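You operate a simulated robot arm through the tools that you are given. There is no shell and no other tool.

Carry out the task below with a simulated robot arm. There is one attempt and no reset: what you move stays moved.

JOB
Strap the small grey case on the cargo rack's mat to the pull printed on its label.
Fine: buckle in the sliding block, at slot 3. Set down upright: what you pick out.
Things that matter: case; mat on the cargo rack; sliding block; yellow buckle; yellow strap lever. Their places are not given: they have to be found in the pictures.

The check looks at the end state, three seconds after you hand in, the way a careful person would. Anything else that was tipped, shoved, dropped, spilled or broken makes it a failure.

ROBOT AND FRAMES
A 7-joint arm with a two-finger parallel gripper, fixed in place. Base frame: the origin is at the foot of the arm, x ahead of it, y to its left, z up. Readings come in cm, rad, newtons and seconds.
Its first joint turns from -2.897 to 2.897 rad. Payload 3.43 kg.
Tool frame: the origin (TCP) lies between the finger pads and is the grasp point; the fingertips stand 3.4 cm ahead of it; z points along the fingers, y is the line along which they close. Largest opening 12.8 cm; finger width 2.4, thickness 1.2; the body of the gripper, 4.8 by 13 cm, starts 9.6 cm behind the TCP.
Orientation is told as [roll, pitch, yaw] about the base's x, y, z axes, in that order, counted from this pose: with the fingers straight down and closing along the base's y, the tool's x points along the base's -x, its y along +y and its z along -z.

CONTROLS
- The arm moves only by the tool jog_arm. Its argument "series" is a list that holds one entry, the list of rows, each a list of 7 numbers: the shift along the base's x, y, z in m, then the turn, a rotation vector about the base's x, y, z in rad, then the gripper command, from -1 (shut) to 1 (fully open), values between in proportion. In form: [[[dx, dy, dz, rx, ry, rz, hand], ...]]. A call has 1 to 20 rows; each row is the pose to reach, as a shift and turn from the pose commanded when the call began. Rows are played at 5 a second. More than 5 cm and 0.15 rad between two rows, or a gripper value outside its range, and nothing of the call is played. A pose out of reach is approached as far as the arm can. The call stops where the force on the tool passes 70 N (or 10 N more than at its start, if that is more) or the arm is blocked; 0.2 s more then pass. Each finger travels about 15.3 cm/s and halts on what it meets, pressing with about 37 N; the grip force reading is that of the motor and also rises with nothing between the fingers. The clock runs only during rows and for 0.2 s after the last one: add rows that repeat a pose to give the fingers time. It gives the time, the measured TCP pose, the force on the tool (base axes), the opening and the grip force at its end, in the units of the frame above (readings bear some noise), with the torque about the TCP (base axes, N m) and any sound that the robot's microphone picked up.
- Cameras (640 x 400 px; columns grow to the right, rows downward): "scene" is fixed at [5.35, 50.01, 140.39]; the picture's right is [-0.63, -0.78, 0.00], its down [-0.37, 0.30, -0.88] and it looks along [0.68, -0.55, -0.47] (base axes); focal length 308 px, centre (320, 200). "wrist" rides on the gripper at [7.6, -1.1, -16] in the tool frame; the picture's right is [0.15, 0.99, 0.00], its down [-0.88, 0.13, -0.46] and it looks along [-0.45, 0.07, 0.89] (tool axes); focal length 234 px, centre (320, 200).
- camera(camera): a new picture of that camera. No time passes.
- locate(camera, pixels): for up to 12 pixels [column, row] of the newest picture of that camera ("zoom" is the newest enlarged one), the place [x, y, z] in the base frame of the surface seen there, good to about 0.2 cm. No time passes.
- close_up(camera, box): a new picture of the part [left, top, right, bottom] of that camera's present view, enlarged. No time passes.
- hand_in(): hands the job in; it is judged then, once.

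Open the gripper and draw the arm clear of the work before you hand the job in, unless the task says otherwise.

The tools are called after ">>>" as name(argument=value, ...) on one line, values as JSON. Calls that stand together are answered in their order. jog_arm: Moves the arm, as the interface text tells. Its arguments: {"type":"object","properties":{"series":{"type":"array"}},"required":["series"]} The other tools are called the same way: camera (camera) takes a picture; locate (camera, pixels) gives the place of the surface under pixels of a picture; close_up (camera, box) takes an enlarged picture of a part of a camera's view; hand_in () hands the job in.

At the start:

```text
time_s: 0.0
position: [45.96, -9.97, 118.55]
tcp_rot: [-0.001, 0.002, 0.001]
force: [0.6, -0.4, 0.3]
torque: [0.0, -0.01, -0.01]
gripper_width: 12.8
grip_force: 0.0
```

scene: 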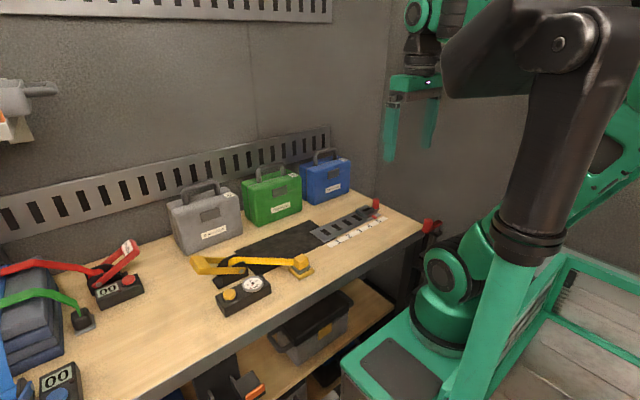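
wrist: 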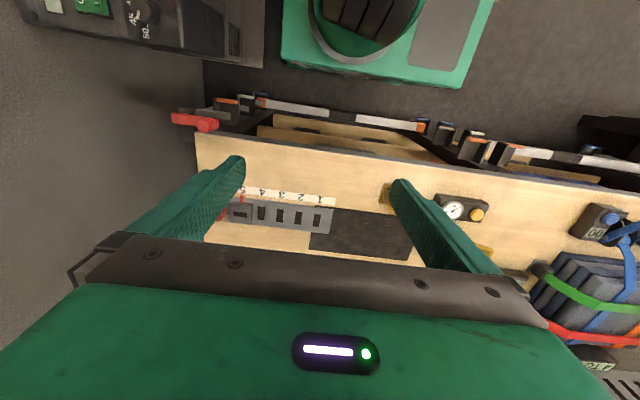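

The scene shows grey, green and blue cases at the back (columns 170-350), a black mat near (270,255), a slotted sliding block near (345,225), and a yellow strap with buckle and gauge. I'll take enlarged views.

>>> close_up(camera="scene", box=[160, 140, 400, 320])

>>> close_up(camera="wrist", box=[180, 130, 520, 290])

>>> close_up(camera="scene", box=[0, 220, 200, 400])

```text
2.22 times, centred on (280, 230) of scene
```

zoom: 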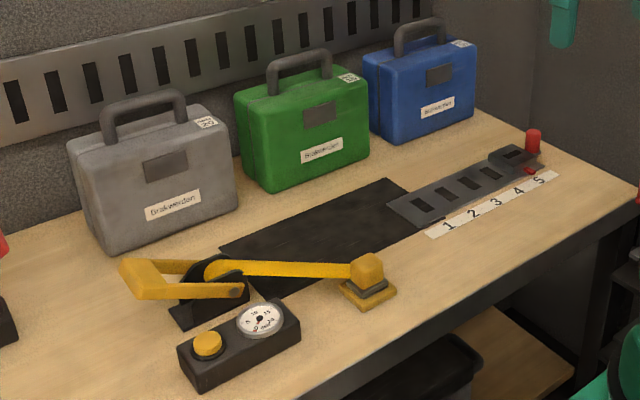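

```text
1.88 times, centred on (350, 210) of wrist
```

zoom: 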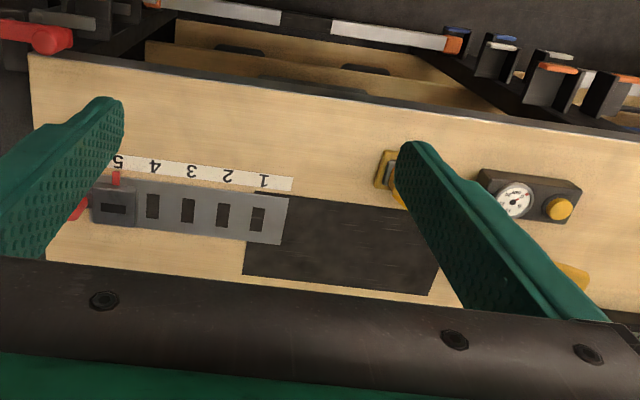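

```text
2.22 times, centred on (100, 310) of scene
```

zoom: 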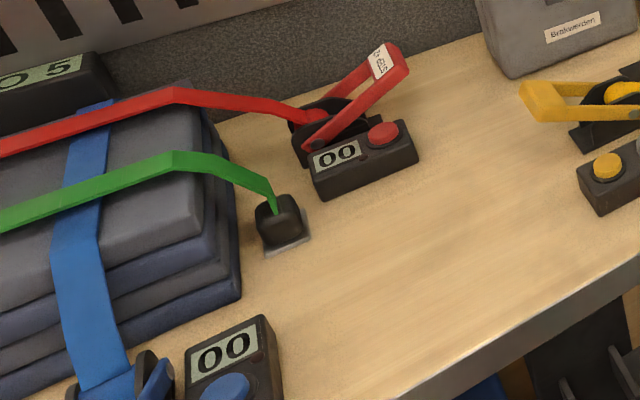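

I need to read the labels: the white front labels and the small tags at the top edges of the cases. Zooming in on each.

>>> close_up(camera="scene", box=[215, 170, 265, 205])

>>> close_up(camera="scene", box=[200, 205, 260, 245])

>>> close_up(camera="scene", box=[200, 220, 330, 320])

>>> close_up(camera="scene", box=[270, 150, 350, 210])

>>> close_up(camera="scene", box=[305, 190, 395, 255])

```text
11.43 times, centred on (240, 188) of scene
```

zoom: 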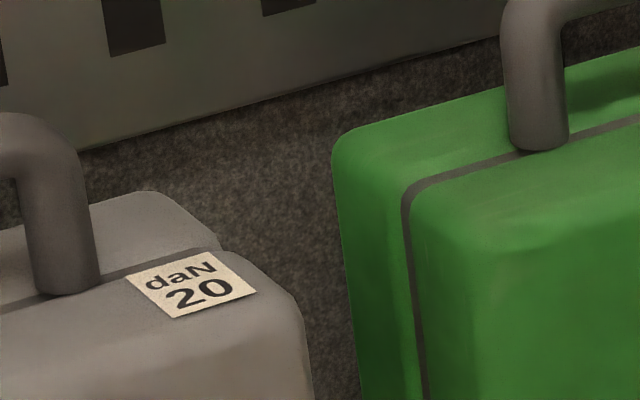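

```text
10.00 times, centred on (230, 225) of scene
```

zoom: 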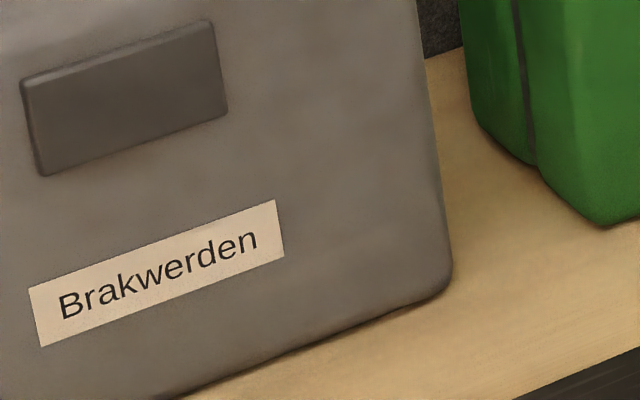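

```text
4.00 times, centred on (265, 270) of scene
```

zoom: 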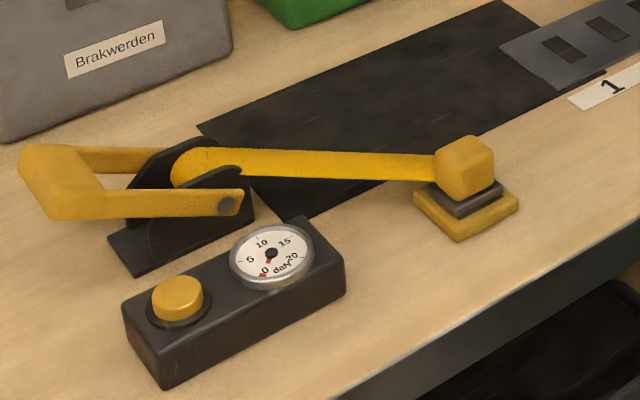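

```text
6.67 times, centred on (310, 180) of scene
```

zoom: 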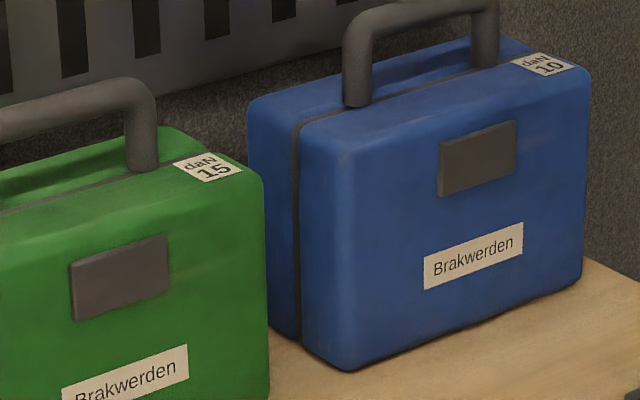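

```text
6.15 times, centred on (350, 222) of scene
```

zoom: 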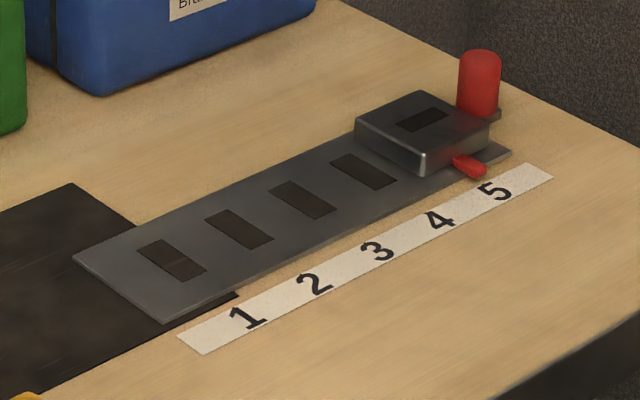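

The grey case's tag reads 20 daN; the block is at slot 5 and must go to slot 3; the gauge near (283,284) reads 0. I'll locate key points of case, mat, block, buckle, lever and gauge.

>>> camera(camera="scene")

>>> locate(camera="scene", pixels=[[196, 190], [216, 182], [224, 178], [240, 190], [178, 206], [190, 254], [243, 231], [237, 186], [213, 182], [206, 236], [170, 198], [210, 200]])

>>> locate(camera="scene", pixels=[[243, 233], [305, 208], [323, 222], [345, 238], [285, 270], [268, 258], [308, 226], [331, 243], [373, 208], [377, 200], [375, 216], [362, 218]])

>>> locate(camera="scene", pixels=[[298, 260], [300, 275], [305, 273], [228, 293], [252, 284], [209, 272], [215, 258], [232, 270], [255, 264], [240, 300], [245, 262], [203, 263]])

```text
taken
```

scene: 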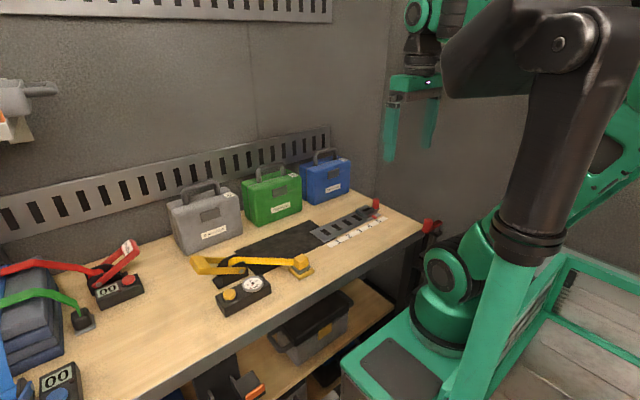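

```text
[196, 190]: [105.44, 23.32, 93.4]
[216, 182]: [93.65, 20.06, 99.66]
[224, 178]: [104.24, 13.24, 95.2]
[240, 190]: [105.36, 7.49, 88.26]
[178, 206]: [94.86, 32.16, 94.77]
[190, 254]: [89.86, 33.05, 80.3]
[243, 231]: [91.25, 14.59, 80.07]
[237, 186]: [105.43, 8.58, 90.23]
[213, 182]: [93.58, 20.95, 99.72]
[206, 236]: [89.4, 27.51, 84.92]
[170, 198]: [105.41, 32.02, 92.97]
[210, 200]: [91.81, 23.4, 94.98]
```

```text
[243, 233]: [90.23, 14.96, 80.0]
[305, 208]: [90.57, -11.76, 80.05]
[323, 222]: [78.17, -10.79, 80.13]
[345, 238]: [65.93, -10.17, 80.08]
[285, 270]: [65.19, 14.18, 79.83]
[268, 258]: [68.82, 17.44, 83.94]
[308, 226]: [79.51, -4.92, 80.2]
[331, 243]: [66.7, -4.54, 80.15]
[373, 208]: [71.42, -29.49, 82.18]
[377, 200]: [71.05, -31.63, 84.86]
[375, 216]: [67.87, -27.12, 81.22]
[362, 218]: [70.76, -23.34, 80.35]
```

```text
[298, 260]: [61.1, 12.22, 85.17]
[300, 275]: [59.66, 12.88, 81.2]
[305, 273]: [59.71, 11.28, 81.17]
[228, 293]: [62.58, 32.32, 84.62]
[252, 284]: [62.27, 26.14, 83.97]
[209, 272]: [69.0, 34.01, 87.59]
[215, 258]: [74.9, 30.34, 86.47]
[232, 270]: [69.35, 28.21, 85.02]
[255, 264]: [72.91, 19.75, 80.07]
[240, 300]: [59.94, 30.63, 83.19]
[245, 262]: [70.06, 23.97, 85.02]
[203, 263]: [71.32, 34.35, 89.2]
```

Table is at z≈80. I'll zoom in on the case for precise geometry of handle and body.

>>> close_up(camera="scene", box=[160, 170, 256, 260])

```text
4.44 times, centred on (208, 215) of scene
```

zoom: 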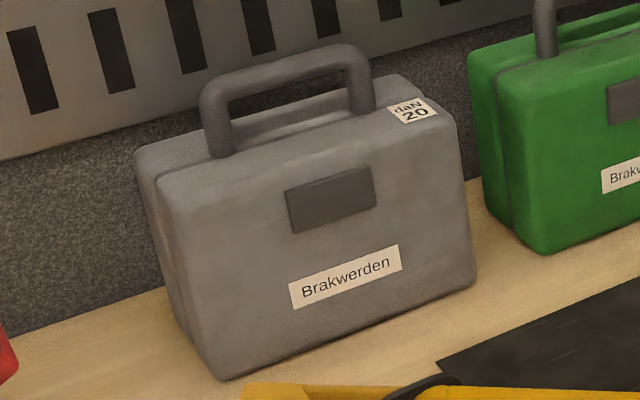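

The grey case fills the zoom: handle from (215,110) to (360,70), body corners at (165,190), (222,375), (472,280). Locating those.

>>> locate(camera="zoom", pixels=[[216, 105], [285, 68], [352, 55], [222, 140], [364, 100], [180, 180], [150, 150], [400, 82], [448, 115], [225, 370], [470, 280], [190, 340]])

>>> locate(camera="zoom", pixels=[[205, 110], [228, 110], [290, 62], [290, 76], [290, 150], [320, 130], [260, 120], [170, 250], [145, 160], [412, 110], [330, 220], [465, 250]])

```text
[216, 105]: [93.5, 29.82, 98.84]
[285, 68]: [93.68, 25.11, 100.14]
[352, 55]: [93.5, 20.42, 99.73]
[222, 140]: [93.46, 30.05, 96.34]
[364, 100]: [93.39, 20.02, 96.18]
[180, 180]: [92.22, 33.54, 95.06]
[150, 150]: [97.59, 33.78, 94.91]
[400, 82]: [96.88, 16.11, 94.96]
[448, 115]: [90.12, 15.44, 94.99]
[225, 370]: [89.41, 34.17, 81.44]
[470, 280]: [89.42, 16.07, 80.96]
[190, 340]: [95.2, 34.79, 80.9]
```

```text
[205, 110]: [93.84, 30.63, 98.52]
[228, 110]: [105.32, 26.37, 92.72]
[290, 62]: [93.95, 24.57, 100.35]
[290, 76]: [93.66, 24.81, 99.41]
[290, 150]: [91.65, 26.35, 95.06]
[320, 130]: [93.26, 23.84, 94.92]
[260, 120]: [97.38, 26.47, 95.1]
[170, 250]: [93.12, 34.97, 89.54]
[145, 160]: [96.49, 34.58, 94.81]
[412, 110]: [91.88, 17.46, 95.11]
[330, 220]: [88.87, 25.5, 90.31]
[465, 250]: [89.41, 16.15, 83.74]
```

The case spans x 89.4–98.5, y 15–35, z 80–95, with a handle bar at x≈93.9, z≈99.5, y 20–30. Next, the mat and lever/buckle zone.

>>> close_up(camera="scene", box=[180, 215, 340, 315])

```text
4.00 times, centred on (260, 265) of scene
```

zoom: 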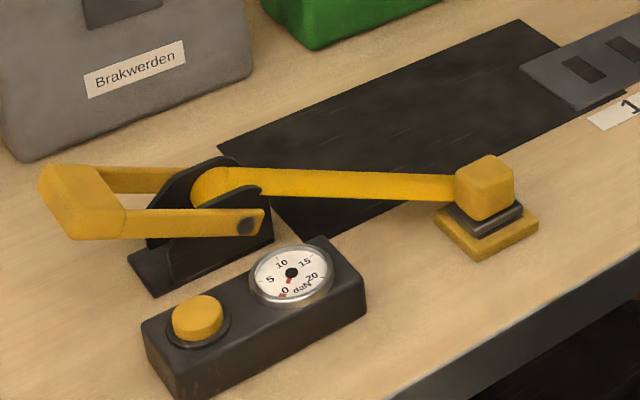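

Mat corners appear at (520,20), (218,148), (310,240), (625,95); buckle block at (485,185) on its dock; lever frame (60,190)–(260,225). Locating.

>>> locate(camera="zoom", pixels=[[520, 22], [222, 150], [310, 238], [480, 155], [470, 175], [505, 180], [485, 200], [485, 217], [515, 210], [535, 220], [485, 255], [440, 215]])

>>> locate(camera="zoom", pixels=[[55, 175], [100, 190], [45, 185], [85, 225], [75, 238], [120, 175], [180, 180], [150, 220], [230, 225], [248, 225], [215, 185], [225, 165]])

>>> locate(camera="zoom", pixels=[[250, 180], [350, 185], [440, 188], [155, 290], [135, 255], [270, 240], [200, 310], [290, 272], [150, 330], [340, 250], [360, 300], [180, 390]])

```text
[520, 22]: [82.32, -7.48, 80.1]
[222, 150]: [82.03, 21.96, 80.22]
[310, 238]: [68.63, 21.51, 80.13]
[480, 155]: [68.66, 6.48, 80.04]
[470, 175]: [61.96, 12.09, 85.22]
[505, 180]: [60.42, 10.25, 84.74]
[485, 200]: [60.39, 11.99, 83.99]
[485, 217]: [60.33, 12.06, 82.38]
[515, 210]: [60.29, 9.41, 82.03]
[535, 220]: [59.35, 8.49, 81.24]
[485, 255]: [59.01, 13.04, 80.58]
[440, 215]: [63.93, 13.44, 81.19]
```

```text
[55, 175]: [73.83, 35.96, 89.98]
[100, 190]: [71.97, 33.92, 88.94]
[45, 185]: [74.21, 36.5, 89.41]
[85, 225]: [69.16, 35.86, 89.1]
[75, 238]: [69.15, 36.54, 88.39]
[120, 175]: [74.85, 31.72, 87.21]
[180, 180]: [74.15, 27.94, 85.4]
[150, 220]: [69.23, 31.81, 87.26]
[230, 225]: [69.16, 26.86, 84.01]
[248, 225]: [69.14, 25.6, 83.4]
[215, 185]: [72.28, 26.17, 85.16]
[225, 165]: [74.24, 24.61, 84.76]
```

```text
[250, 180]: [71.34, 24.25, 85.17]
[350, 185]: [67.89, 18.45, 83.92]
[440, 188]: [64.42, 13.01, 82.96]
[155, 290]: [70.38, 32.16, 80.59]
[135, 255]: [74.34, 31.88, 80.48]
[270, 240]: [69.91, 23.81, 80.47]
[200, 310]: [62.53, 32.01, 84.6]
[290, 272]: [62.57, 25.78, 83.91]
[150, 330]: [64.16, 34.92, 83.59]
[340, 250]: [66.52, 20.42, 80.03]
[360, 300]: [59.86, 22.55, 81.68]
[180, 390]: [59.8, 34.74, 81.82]
```

Mat spans about x 68.6–82.3, y −7.5–22. Now the rail and block.

>>> close_up(camera="scene", box=[295, 190, 399, 255])

```text
6.15 times, centred on (347, 222) of scene
```

zoom: 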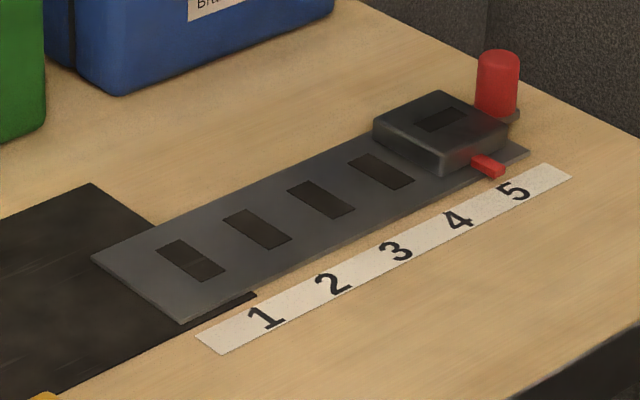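

Rail corners are at (92,258), (185,322), (530,152); slots along the centre; block at (440,130) with a red knob at (497,85) and pointer (488,166). Locating.

>>> locate(camera="zoom", pixels=[[93, 185], [95, 258], [185, 320], [255, 294], [190, 260], [257, 229], [321, 199], [381, 170], [526, 152], [360, 140], [60, 390], [440, 118]])

>>> locate(camera="zoom", pixels=[[440, 97], [378, 126], [442, 158], [505, 125], [440, 172], [376, 138], [497, 58], [480, 80], [515, 80], [497, 105], [512, 118], [490, 160]])

>>> locate(camera="zoom", pixels=[[500, 174], [478, 160], [267, 318], [333, 284], [396, 250], [459, 219], [513, 190], [418, 122], [462, 116], [440, 130], [497, 70], [490, 100]])

```text
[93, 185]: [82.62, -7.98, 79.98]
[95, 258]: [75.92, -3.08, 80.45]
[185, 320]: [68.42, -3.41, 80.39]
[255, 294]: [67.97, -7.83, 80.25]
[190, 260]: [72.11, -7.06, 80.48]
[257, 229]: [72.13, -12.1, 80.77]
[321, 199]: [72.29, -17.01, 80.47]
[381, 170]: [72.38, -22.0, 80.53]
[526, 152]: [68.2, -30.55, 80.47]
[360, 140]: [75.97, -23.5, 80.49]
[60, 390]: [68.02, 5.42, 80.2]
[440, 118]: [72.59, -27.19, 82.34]
```

```text
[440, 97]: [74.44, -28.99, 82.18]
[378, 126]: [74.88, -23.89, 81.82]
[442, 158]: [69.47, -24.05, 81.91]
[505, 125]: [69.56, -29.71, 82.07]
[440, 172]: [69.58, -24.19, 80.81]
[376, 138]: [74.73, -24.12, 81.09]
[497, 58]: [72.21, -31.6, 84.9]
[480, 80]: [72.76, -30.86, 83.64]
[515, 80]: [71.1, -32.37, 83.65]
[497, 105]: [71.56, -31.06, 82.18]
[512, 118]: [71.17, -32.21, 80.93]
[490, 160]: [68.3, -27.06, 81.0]
```

```text
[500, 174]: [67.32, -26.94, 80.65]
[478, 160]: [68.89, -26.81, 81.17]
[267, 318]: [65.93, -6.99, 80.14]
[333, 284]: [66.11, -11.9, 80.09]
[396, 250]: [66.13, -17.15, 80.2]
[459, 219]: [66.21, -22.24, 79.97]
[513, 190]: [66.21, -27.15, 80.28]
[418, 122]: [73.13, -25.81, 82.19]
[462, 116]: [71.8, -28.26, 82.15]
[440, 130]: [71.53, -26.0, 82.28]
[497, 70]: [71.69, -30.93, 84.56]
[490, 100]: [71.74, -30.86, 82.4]
```

Rail centreline is x≈72.15, slots 1–5 at y≈−7,−12,−17,−22,−27; block centre y≈−27, red knob at ≈(72.1,−31.6), top z 84.9. I'll move the hand closer above the rail for a better wrist view.

>>> jog_arm(series=[[[0.03, -0.02, -0.01, 0, 0, 0, 1], [0.06, -0.04, -0.02, 0, 0, 0, 1], [0.09, -0.06, -0.04, 0, 0, 0, 1], [0.12, -0.08, -0.06, 0, 0, 0, 1], [0.14, -0.1, -0.08, 0, 0, 0, 1], [0.14, -0.1, -0.08, 0, 0, 0, 1]]])

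>>> camera(camera="wrist")

>>> camera(camera="scene")

```text
time_s: 1.4
position: [58.55, -19.86, 111.14]
tcp_rot: [0.0, -0.012, 0.0]
force: [-0.6, 0.0, -0.8]
torque: [-0.02, -0.02, 0.0]
gripper_width: 12.79
grip_force: 0.1
```

```text
taken
```

wrist: 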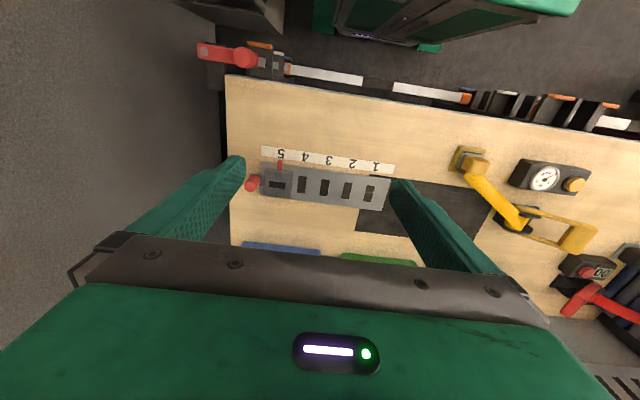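

```text
taken
```

scene: 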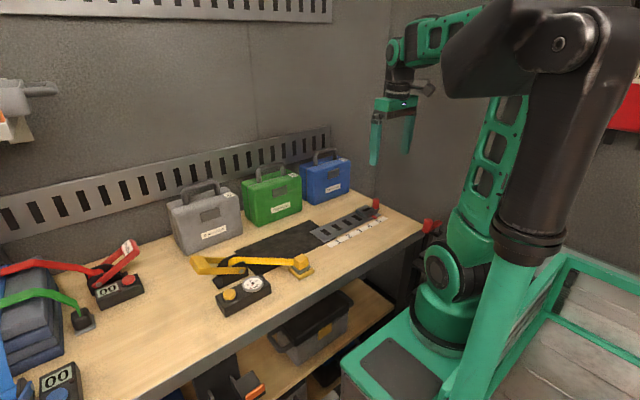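

The wrist view now shows the rail with block at (277,185) and the buckle dock at (470,160). Zooming in on both.

>>> close_up(camera="wrist", box=[235, 140, 405, 220])

>>> close_up(camera="wrist", box=[430, 130, 610, 270])

>>> close_up(camera="wrist", box=[238, 160, 308, 205])

```text
3.76 times, centred on (320, 180) of wrist
```

zoom: 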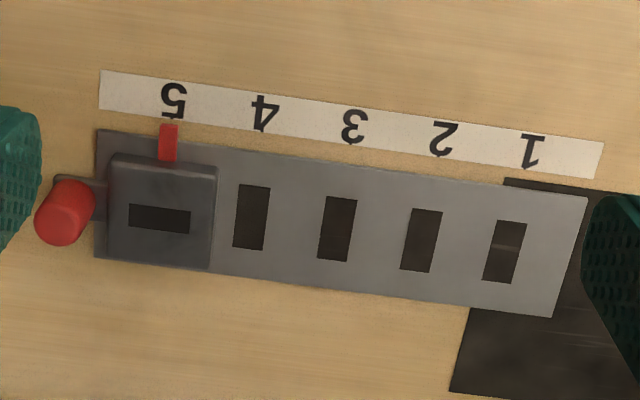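

```text
2.86 times, centred on (520, 200) of wrist
```

zoom: 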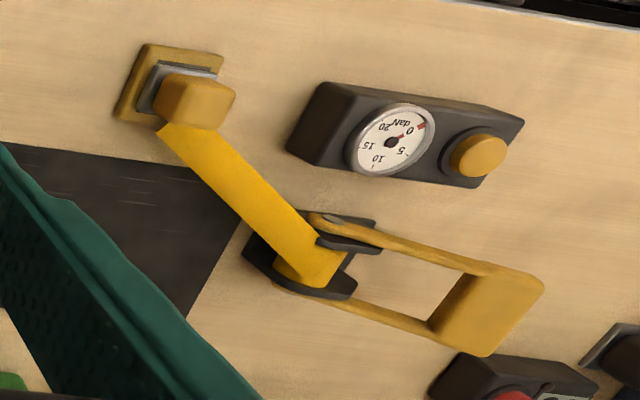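

```text
8.89 times, centred on (273, 182) of wrist
```

zoom: 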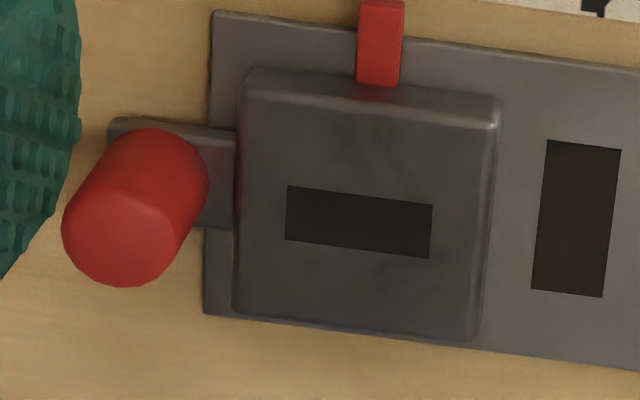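

The block's slot runs along the rail, and the red knob stands on a lug off the block's end. Locating knob and block from this zoom, and inspecting the buckle dock more closely.

>>> locate(camera="zoom", pixels=[[120, 235], [75, 235], [165, 235], [120, 205], [120, 275], [286, 213], [432, 230], [360, 200], [360, 245], [380, 45], [150, 170], [215, 210]])

>>> close_up(camera="wrist", box=[450, 135, 520, 180])

```text
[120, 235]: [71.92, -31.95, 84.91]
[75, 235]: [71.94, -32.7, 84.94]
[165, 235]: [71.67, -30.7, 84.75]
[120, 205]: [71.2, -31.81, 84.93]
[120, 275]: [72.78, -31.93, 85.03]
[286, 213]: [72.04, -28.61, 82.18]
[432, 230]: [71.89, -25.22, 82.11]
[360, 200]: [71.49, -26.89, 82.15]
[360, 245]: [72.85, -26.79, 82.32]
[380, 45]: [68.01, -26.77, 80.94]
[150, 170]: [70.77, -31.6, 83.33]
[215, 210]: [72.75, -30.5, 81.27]
```

```text
8.89 times, centred on (485, 158) of wrist
```

zoom: 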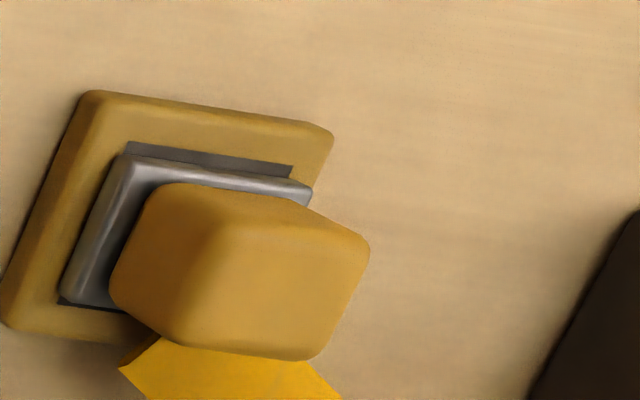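

Slot in the block centres at (72.15,−26.9); knob centre ≈(72.0,−31.75). I'll rotate the hand +90° about z (fingers then close along x) and come above the knob.

>>> jog_arm(series=[[[0.01, -0.01, -0.01, 0, 0, 0.131, 0.3], [0.02, -0.02, -0.02, 0, 0, 0.262, 0.0], [0.03, -0.03, -0.03, 0, 0, 0.393, -0.2], [0.04, -0.04, -0.04, 0, 0, 0.524, -0.2], [0.05, -0.05, -0.05, 0, 0, 0.655, -0.2], [0.06, -0.06, -0.06, 0, 0, 0.785, -0.2], [0.07, -0.07, -0.07, 0, 0, 0.916, -0.2], [0.08, -0.08, -0.08, 0, 0, 1.047, -0.2], [0.09, -0.09, -0.09, 0, 0, 1.178, -0.2], [0.1, -0.1, -0.1, 0, 0, 1.309, -0.2], [0.11, -0.11, -0.11, 0, 0, 1.44, -0.2], [0.1205, -0.118, -0.12, 0, 0, 1.571, -0.2], [0.1205, -0.118, -0.12, 0, 0, 1.571, -0.2], [0.1205, -0.118, -0.12, 0, 0, 1.571, -0.2]]])

>>> camera(camera="wrist")

>>> camera(camera="scene")

```text
time_s: 4.4
position: [70.41, -31.85, 99.18]
tcp_rot: [0.001, -0.012, 1.573]
force: [-1.2, 0.4, 0.3]
torque: [0.03, 0.01, 0.0]
gripper_width: 5.13
grip_force: 0.1
```

```text
taken
```

wrist: 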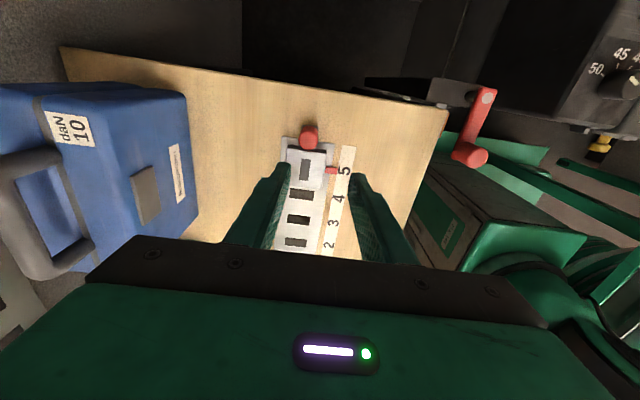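

```text
taken
```

scene: 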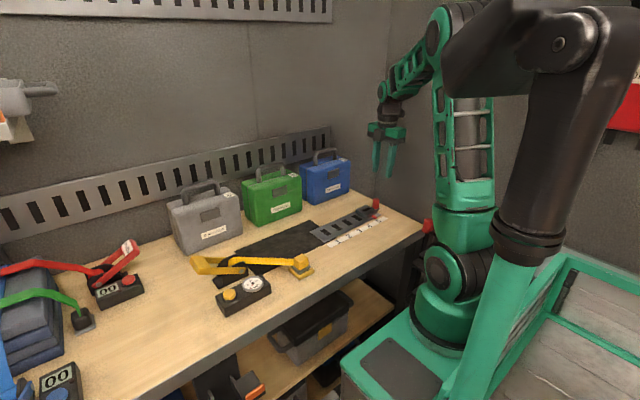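

Readings show the hand at (70.4,−31.85,99.2), about 1.6 cm short in x of what I commanded. I'll hold a moment to see if it settles, then check again.

>>> jog_arm(series=[[[0, 0, 0, 0, 0, 0, -0.2], [0, 0, 0, 0, 0, 0, -0.2], [0, 0, 0, 0, 0, 0, -0.2], [0, 0, 0, 0, 0, 0, -0.2], [0, 0, 0, 0, 0, 0, -0.2]]])

>>> close_up(camera="wrist", box=[240, 110, 400, 260])

```text
time_s: 5.6
position: [70.39, -31.75, 99.2]
tcp_rot: [0.001, -0.013, 1.57]
force: [-1.0, -0.1, 0.0]
torque: [0.0, -0.01, -0.03]
gripper_width: 5.11
grip_force: 0.1
```

```text
2.67 times, centred on (320, 185) of wrist
```

zoom: 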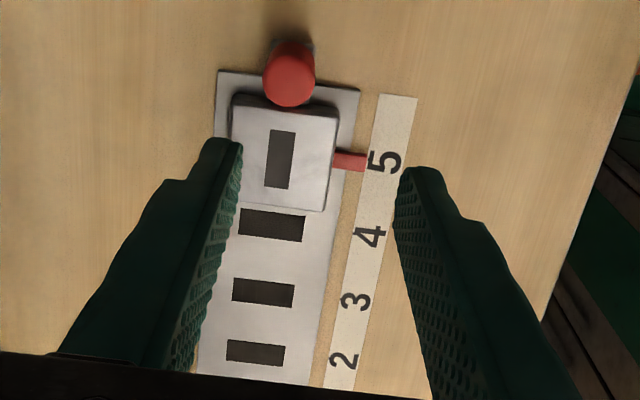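

The offset is steady, so I'll work from measured values. Shift +1.6 cm in x and descend to z≈89 first.

>>> jog_arm(series=[[[0.016, 0, -0.02, 0, 0, 0, -0.2], [0.016, 0, -0.05, 0, 0, 0, -0.2], [0.016, 0, -0.08, 0, 0, 0, -0.2], [0.016, 0, -0.1, 0, 0, 0, -0.2], [0.016, 0, -0.1, 0, 0, 0, -0.2]]])

>>> camera(camera="wrist")

>>> close_up(camera="scene", box=[320, 150, 420, 240])

```text
time_s: 6.8
position: [72.0, -31.74, 89.06]
tcp_rot: [-0.002, -0.013, 1.571]
force: [-0.1, -1.0, 0.2]
torque: [0.01, 0.0, 0.05]
gripper_width: 5.11
grip_force: 0.0
```

```text
taken
```

wrist: 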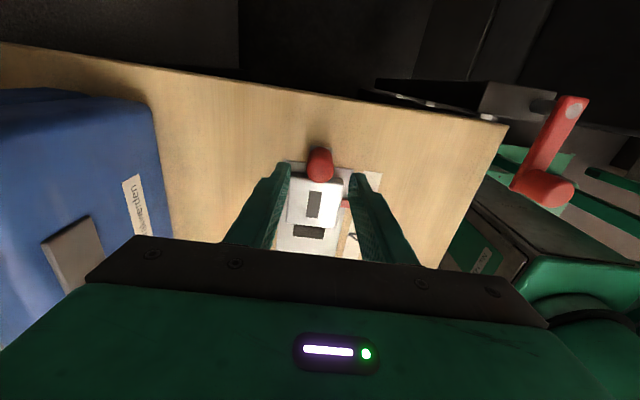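

```text
4.44 times, centred on (370, 195) of scene
```

zoom: 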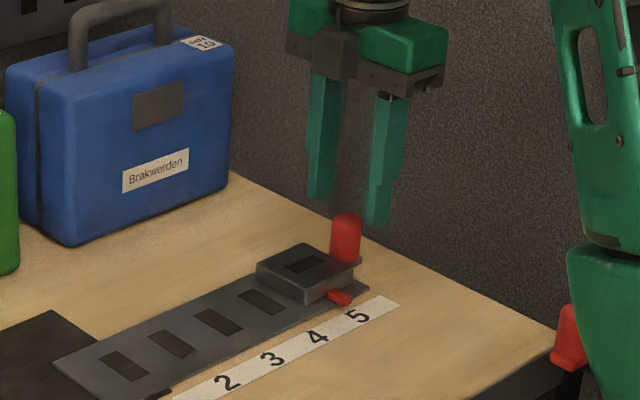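

The knob sits centred between the fingers. Descend to z≈85.3 and close on it.

>>> jog_arm(series=[[[0, 0, -0.02, 0, 0, 0, -0.2], [0, 0, -0.037, 0, 0, 0, -0.2], [0, 0, -0.037, 0, 0, 0, -0.2]]])

>>> jog_arm(series=[[[0, 0, 0, 0, 0, 0, -0.6], [0, 0, 0, 0, 0, 0, -1], [0, 0, 0, 0, 0, 0, -1], [0, 0, 0, 0, 0, 0, -1]]])

>>> close_up(camera="scene", box=[320, 160, 420, 240])

```text
time_s: 7.6
position: [72.01, -31.82, 85.43]
tcp_rot: [0.001, -0.013, 1.57]
force: [0.1, 0.7, 0.0]
torque: [0.0, -0.01, -0.02]
gripper_width: 5.13
grip_force: 0.0
```

```text
time_s: 8.6
position: [72.04, -31.88, 85.34]
tcp_rot: [0.002, -0.013, 1.572]
force: [-1.4, 0.1, -1.2]
torque: [0.01, 0.08, 0.01]
gripper_width: 2.49
grip_force: 44.7
```

```text
5.00 times, centred on (370, 200) of scene
```

zoom: 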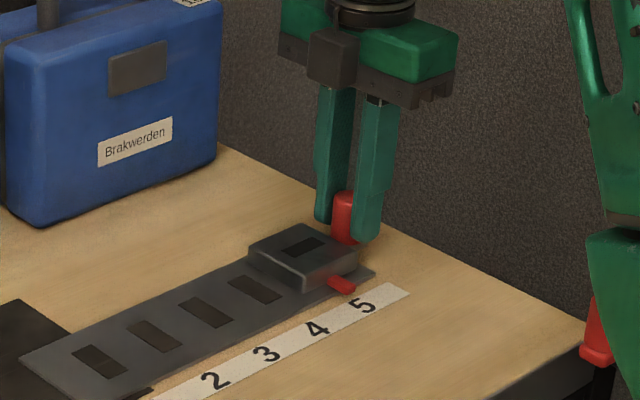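

The knob is gripped at 2.5 cm opening. I'll try a gentle 1 cm pull along +y to feel whether the block slides freely.

>>> jog_arm(series=[[[0, 0.003, 0, 0, 0, 0, -1], [0, 0.006, 0, 0, 0, 0, -1], [0, 0.01, 0, 0, 0, 0, -1], [0, 0.01, 0, 0, 0, 0, -1]]])

>>> close_up(camera="scene", box=[320, 160, 420, 240])

```text
time_s: 9.6
position: [72.05, -30.85, 85.23]
tcp_rot: [0.003, -0.014, 1.57]
force: [-1.9, -2.1, -5.4]
torque: [-0.45, 0.08, -0.01]
gripper_width: 2.51
grip_force: 44.9
```

```text
5.00 times, centred on (370, 200) of scene
```

zoom: 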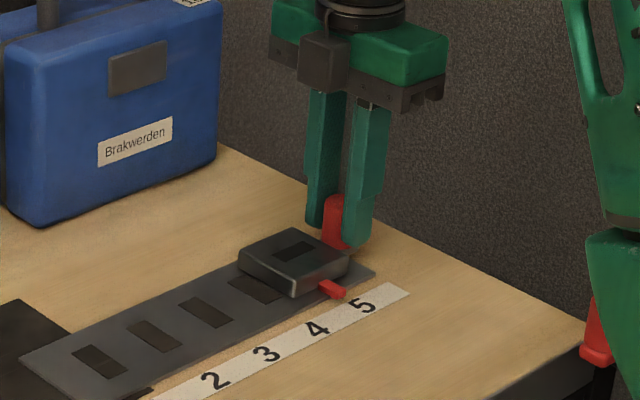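

The block slides with the knob freely (about 1 cm moved). Continue +9 cm to bring the pointer to slot 3 (knob y≈−21.85).

>>> jog_arm(series=[[[0, 0.01, 0, 0, 0, 0, -1], [0, 0.02, 0, 0, 0, 0, -1], [0, 0.03, 0, 0, 0, 0, -1], [0, 0.04, 0, 0, 0, 0, -1], [0, 0.05, 0, 0, 0, 0, -1], [0, 0.06, 0, 0, 0, 0, -1], [0, 0.07, 0, 0, 0, 0, -1], [0, 0.08, 0, 0, 0, 0, -1], [0, 0.085, 0, 0, 0, 0, -1], [0, 0.09, 0, 0, 0, 0, -1], [0, 0.09, 0, 0, 0, 0, -1]]])

>>> close_up(camera="scene", box=[295, 180, 395, 260])

>>> camera(camera="wrist")

```text
time_s: 12.0
position: [71.98, -21.77, 85.3]
tcp_rot: [0.001, -0.012, 1.571]
force: [-0.6, 0.2, -13.2]
torque: [0.1, -0.05, 0.0]
gripper_width: 2.51
grip_force: 45.5
```

```text
5.00 times, centred on (345, 220) of scene
```

zoom: 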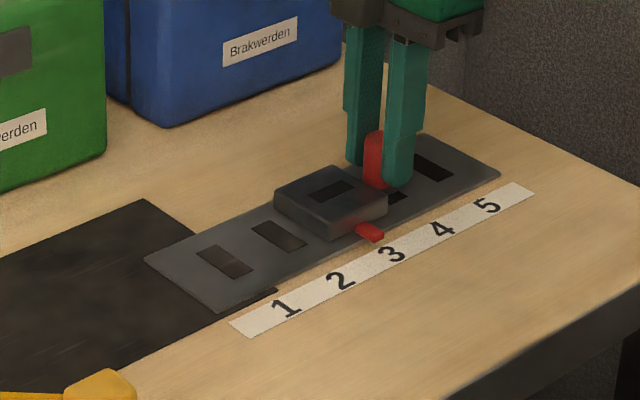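

```text
taken
```

wrist: 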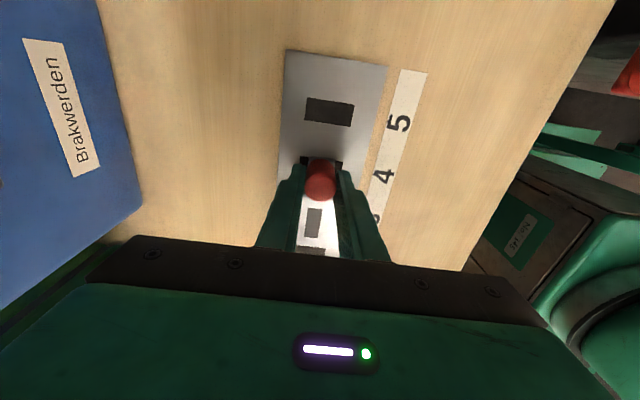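

The pointer at zoom (370,232) looks aligned with "3". Verifying with locate on block slot, pointer and label.

>>> locate(camera="zoom", pixels=[[370, 233], [358, 226], [380, 236], [391, 254], [311, 196], [353, 184], [332, 191], [278, 237], [224, 261], [330, 180], [275, 198], [386, 195]])

```text
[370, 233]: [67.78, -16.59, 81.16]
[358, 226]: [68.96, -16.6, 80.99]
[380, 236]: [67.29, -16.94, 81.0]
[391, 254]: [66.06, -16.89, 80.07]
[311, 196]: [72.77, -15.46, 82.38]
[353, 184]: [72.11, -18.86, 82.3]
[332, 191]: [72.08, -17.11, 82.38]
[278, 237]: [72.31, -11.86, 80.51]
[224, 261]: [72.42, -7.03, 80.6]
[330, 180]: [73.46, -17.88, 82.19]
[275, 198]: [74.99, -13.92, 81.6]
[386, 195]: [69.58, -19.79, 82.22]
```

The block centre is about −16.9, at slot 3. I release the knob and raise the hand straight up to view it.

>>> jog_arm(series=[[[0, 0, 0, 0, 0, 0, -0.6], [0, 0, 0, 0, 0, 0, -0.2], [0, 0, 0, 0, 0, 0, -0.2], [0, 0, 0.03, 0, 0, 0, -0.2], [0, 0, 0.06, 0, 0, 0, -0.2], [0, 0, 0.1, 0, 0, 0, -0.2], [0, 0, 0.14, 0, 0, 0, -0.2], [0, 0, 0.14, 0, 0, 0, -0.2]]])

>>> camera(camera="wrist")

>>> close_up(camera="scene", box=[295, 180, 395, 260])

```text
time_s: 13.8
position: [71.87, -21.97, 99.58]
tcp_rot: [0.002, -0.012, 1.57]
force: [-0.8, -0.3, 0.2]
torque: [-0.02, 0.02, 0.0]
gripper_width: 5.11
grip_force: 0.1
```

```text
taken
```

wrist: 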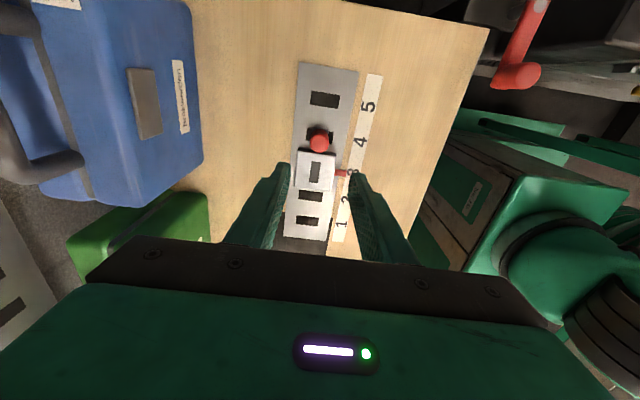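

```text
5.00 times, centred on (345, 220) of scene
```

zoom: 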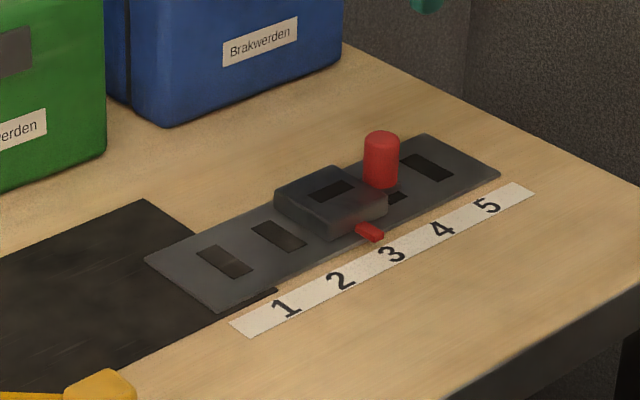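

>>> close_up(camera="wrist", box=[280, 120, 390, 210])

```text
4.44 times, centred on (335, 165) of wrist
```

zoom: 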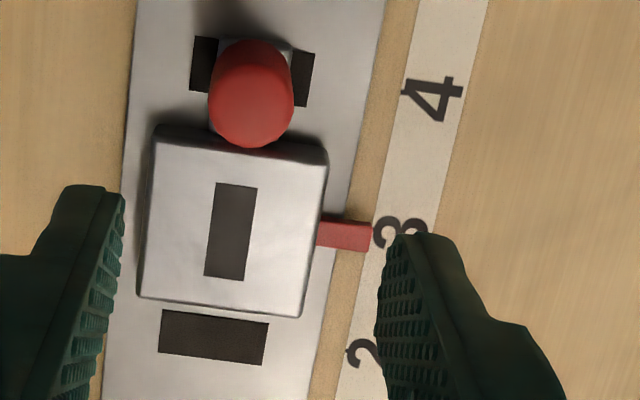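

The pointer at zoom (345,235) faces the "3". Measuring the block slot and neighbouring slots for accuracy.

>>> locate(camera="zoom", pixels=[[237, 188], [224, 277], [213, 230], [250, 233], [345, 225], [345, 245], [400, 233], [213, 338], [200, 65], [435, 97], [240, 115], [232, 232]])

```text
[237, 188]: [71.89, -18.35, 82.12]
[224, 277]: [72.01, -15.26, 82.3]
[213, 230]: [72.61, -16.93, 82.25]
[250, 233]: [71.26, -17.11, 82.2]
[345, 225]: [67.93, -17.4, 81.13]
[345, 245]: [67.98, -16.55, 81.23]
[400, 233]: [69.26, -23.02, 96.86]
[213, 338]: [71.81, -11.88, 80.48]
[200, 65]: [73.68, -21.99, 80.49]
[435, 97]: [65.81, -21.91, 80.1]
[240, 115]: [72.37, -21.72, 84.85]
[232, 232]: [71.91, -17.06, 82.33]
```

Block slot centre is (71.95,−16.85): good. Now up and over to a point above the grey case's handle (93.9, 25.1).

>>> jog_arm(series=[[[0, 0.01, 0.04, 0, 0, 0, -0.2], [0.005, 0.03, 0.08, 0, 0, 0, -0.2], [0.01, 0.06, 0.11, 0, 0, 0, -0.2], [0.02, 0.1, 0.12, 0, 0, 0, -0.2], [0.035, 0.14, 0.12, 0, 0, 0, -0.2], [0.05, 0.18, 0.12, 0, 0, 0, -0.2], [0.07, 0.22, 0.12, 0, 0, 0, -0.2], [0.09, 0.26, 0.12, 0, 0, 0, -0.2], [0.11, 0.3, 0.12, 0, 0, 0, -0.2], [0.13, 0.34, 0.12, 0, 0, 0, -0.2], [0.15, 0.38, 0.12, 0, 0, 0, -0.2], [0.17, 0.42, 0.12, 0, 0, 0, -0.2], [0.19, 0.45, 0.12, 0, 0, 0, -0.2], [0.21, 0.47, 0.12, 0, 0, 0, -0.2], [0.22, 0.471, 0.12, 0, 0, 0, -0.2], [0.22, 0.471, 0.12, 0, 0, 0, -0.2]]])

>>> camera(camera="wrist")

>>> camera(camera="scene")

```text
time_s: 17.2
position: [94.46, 25.63, 111.6]
tcp_rot: [0.002, -0.012, 1.569]
force: [1.1, 0.4, -0.2]
torque: [0.01, 0.02, 0.01]
gripper_width: 5.11
grip_force: 0.1
```

```text
taken
```

wrist: 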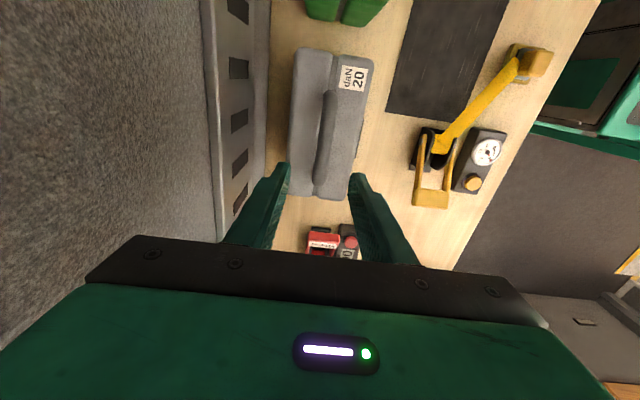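

```text
taken
```

scene: 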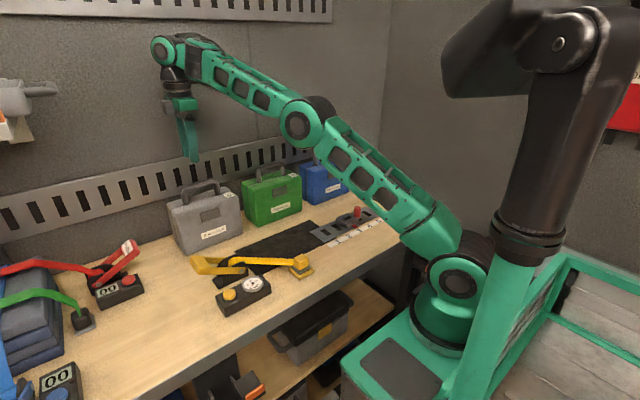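

The hand is above the grey case; reading (94.5, 25.6, 111.6). Zoom in on the handle to align.

>>> close_up(camera="wrist", box=[260, 40, 400, 220])

```text
2.22 times, centred on (330, 130) of wrist
```

zoom: 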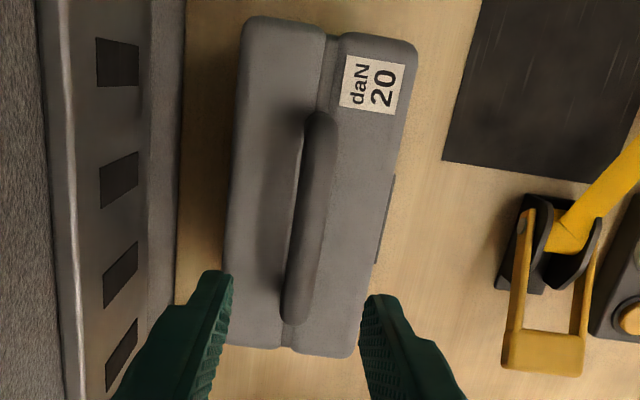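

Locating handle bar ends/edges and the case top's corners in this zoom.

>>> locate(camera="zoom", pixels=[[318, 125], [312, 210], [297, 310], [300, 215], [325, 215], [250, 30], [405, 60], [240, 335], [345, 350], [235, 180], [385, 180], [330, 60]])

>>> locate(camera="zoom", pixels=[[480, 0], [443, 158], [590, 185], [525, 200], [545, 290], [540, 345], [515, 350], [570, 355], [545, 370], [520, 290], [575, 290], [590, 230]])

```text
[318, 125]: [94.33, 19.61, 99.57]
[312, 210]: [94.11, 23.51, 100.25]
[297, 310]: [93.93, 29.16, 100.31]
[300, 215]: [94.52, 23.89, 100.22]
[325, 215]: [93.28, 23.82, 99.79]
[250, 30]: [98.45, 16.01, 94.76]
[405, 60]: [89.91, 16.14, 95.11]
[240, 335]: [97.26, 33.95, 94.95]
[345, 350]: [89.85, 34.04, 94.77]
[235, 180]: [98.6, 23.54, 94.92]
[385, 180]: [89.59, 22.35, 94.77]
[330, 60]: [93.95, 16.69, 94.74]
```

```text
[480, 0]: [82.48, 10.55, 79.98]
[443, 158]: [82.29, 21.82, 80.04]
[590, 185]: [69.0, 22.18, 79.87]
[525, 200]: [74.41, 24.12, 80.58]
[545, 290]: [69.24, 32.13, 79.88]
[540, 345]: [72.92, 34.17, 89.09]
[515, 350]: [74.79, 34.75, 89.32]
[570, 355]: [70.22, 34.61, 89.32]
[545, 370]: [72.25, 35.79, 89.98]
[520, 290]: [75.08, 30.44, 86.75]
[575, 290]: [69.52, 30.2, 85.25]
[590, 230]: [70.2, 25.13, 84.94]
```

Handle bar centre is x≈94.0, y≈25, z 98.7–100.35. I'll descend with slight correction to just above, then around the bar.

>>> jog_arm(series=[[[-0.005, -0.006, -0.03, 0, 0, 0, -0.2], [-0.005, -0.006, -0.06, 0, 0, 0, -0.2], [-0.005, -0.006, -0.075, 0, 0, 0, -0.2], [-0.005, -0.006, -0.075, 0, 0, 0, -0.2]]])

>>> close_up(camera="scene", box=[150, 120, 270, 220])

>>> camera(camera="wrist")

```text
time_s: 18.2
position: [93.59, 25.01, 103.9]
tcp_rot: [0.001, -0.013, 1.571]
force: [0.2, 0.2, 0.7]
torque: [-0.01, 0.04, -0.01]
gripper_width: 5.12
grip_force: 0.1
```

```text
4.00 times, centred on (210, 170) of scene
```

zoom: 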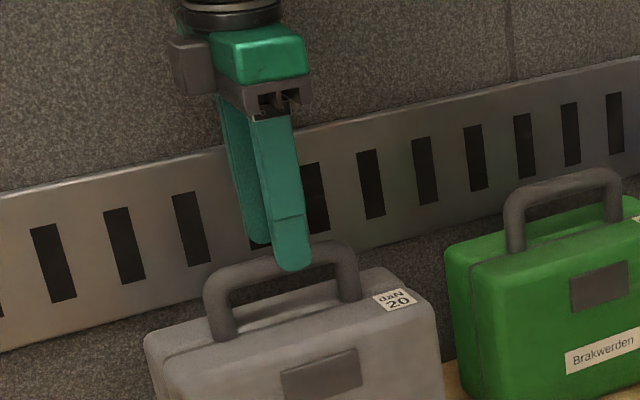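

```text
taken
```

wrist: 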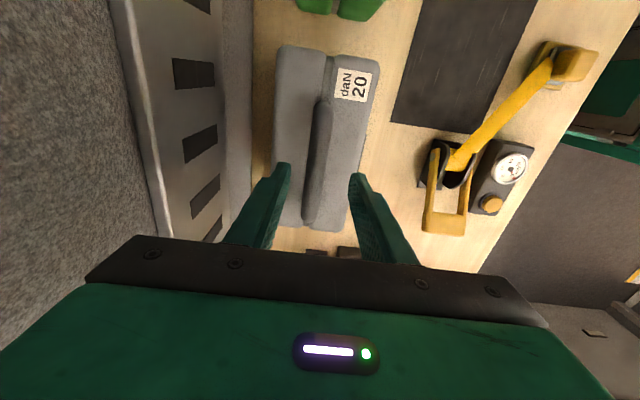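

Now at (93.6,25.0,103.9); correct +0.4 cm in x and descend to z≈99.5 around the handle bar.

>>> jog_arm(series=[[[0.004, 0, -0.015, 0, 0, 0, -0.2], [0.004, 0, -0.03, 0, 0, 0, -0.2], [0.004, 0, -0.044, 0, 0, 0, -0.2], [0.004, 0, -0.044, 0, 0, 0, -0.2]]])

>>> close_up(camera="scene", box=[150, 130, 270, 230])

```text
time_s: 19.2
position: [94.14, 24.76, 99.43]
tcp_rot: [0.003, -0.012, 1.571]
force: [0.5, 0.0, 0.8]
torque: [0.02, 0.0, 0.01]
gripper_width: 5.15
grip_force: 0.0
```

```text
4.00 times, centred on (210, 180) of scene
```

zoom: 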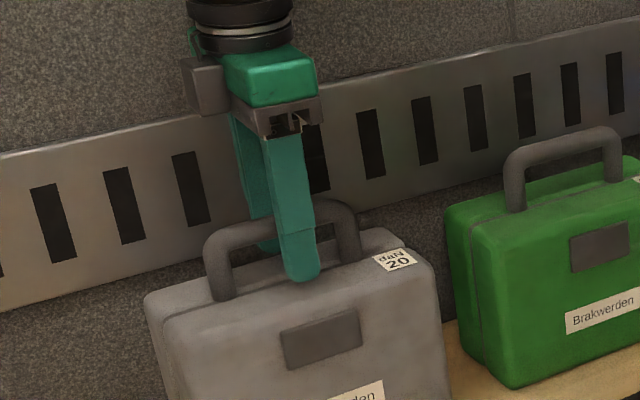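

The fingers straddle the handle bar. Close on it.

>>> jog_arm(series=[[[0, 0, 0, 0, 0, 0, -0.6], [0, 0, 0, 0, 0, 0, -1], [0, 0, 0, 0, 0, 0, -1], [0, 0, 0, 0, 0, 0, -1]]])

>>> close_up(camera="scene", box=[150, 130, 270, 230])

```text
time_s: 20.2
position: [94.14, 24.71, 99.45]
tcp_rot: [0.001, -0.013, 1.57]
force: [-0.9, 0.6, -0.5]
torque: [-0.06, 0.02, 0.01]
gripper_width: 1.76
grip_force: 36.4
```

```text
4.00 times, centred on (210, 180) of scene
```

zoom: 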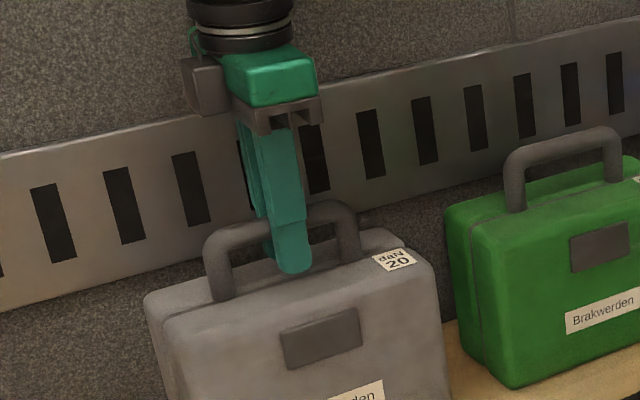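

Gripped at 1.76 cm. Lift slowly 2 cm and check load and view.

>>> jog_arm(series=[[[0, 0, 0.005, 0, 0, 0, -1], [0, 0, 0.01, 0, 0, 0, -1], [0, 0, 0.015, 0, 0, 0, -1], [0, 0, 0.02, 0, 0, 0, -1], [0, 0, 0.02, 0, 0, 0, -1]]])

>>> close_up(camera="scene", box=[130, 130, 290, 270])

```text
time_s: 21.4
position: [94.04, 24.75, 101.55]
tcp_rot: [0.001, -0.013, 1.572]
force: [-0.2, 0.4, -5.4]
torque: [0.0, 0.01, 0.0]
gripper_width: 1.74
grip_force: 37.1
```

```text
2.86 times, centred on (210, 200) of scene
```

zoom: 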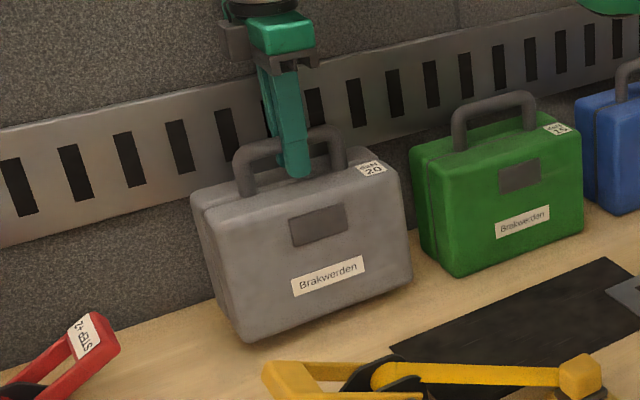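

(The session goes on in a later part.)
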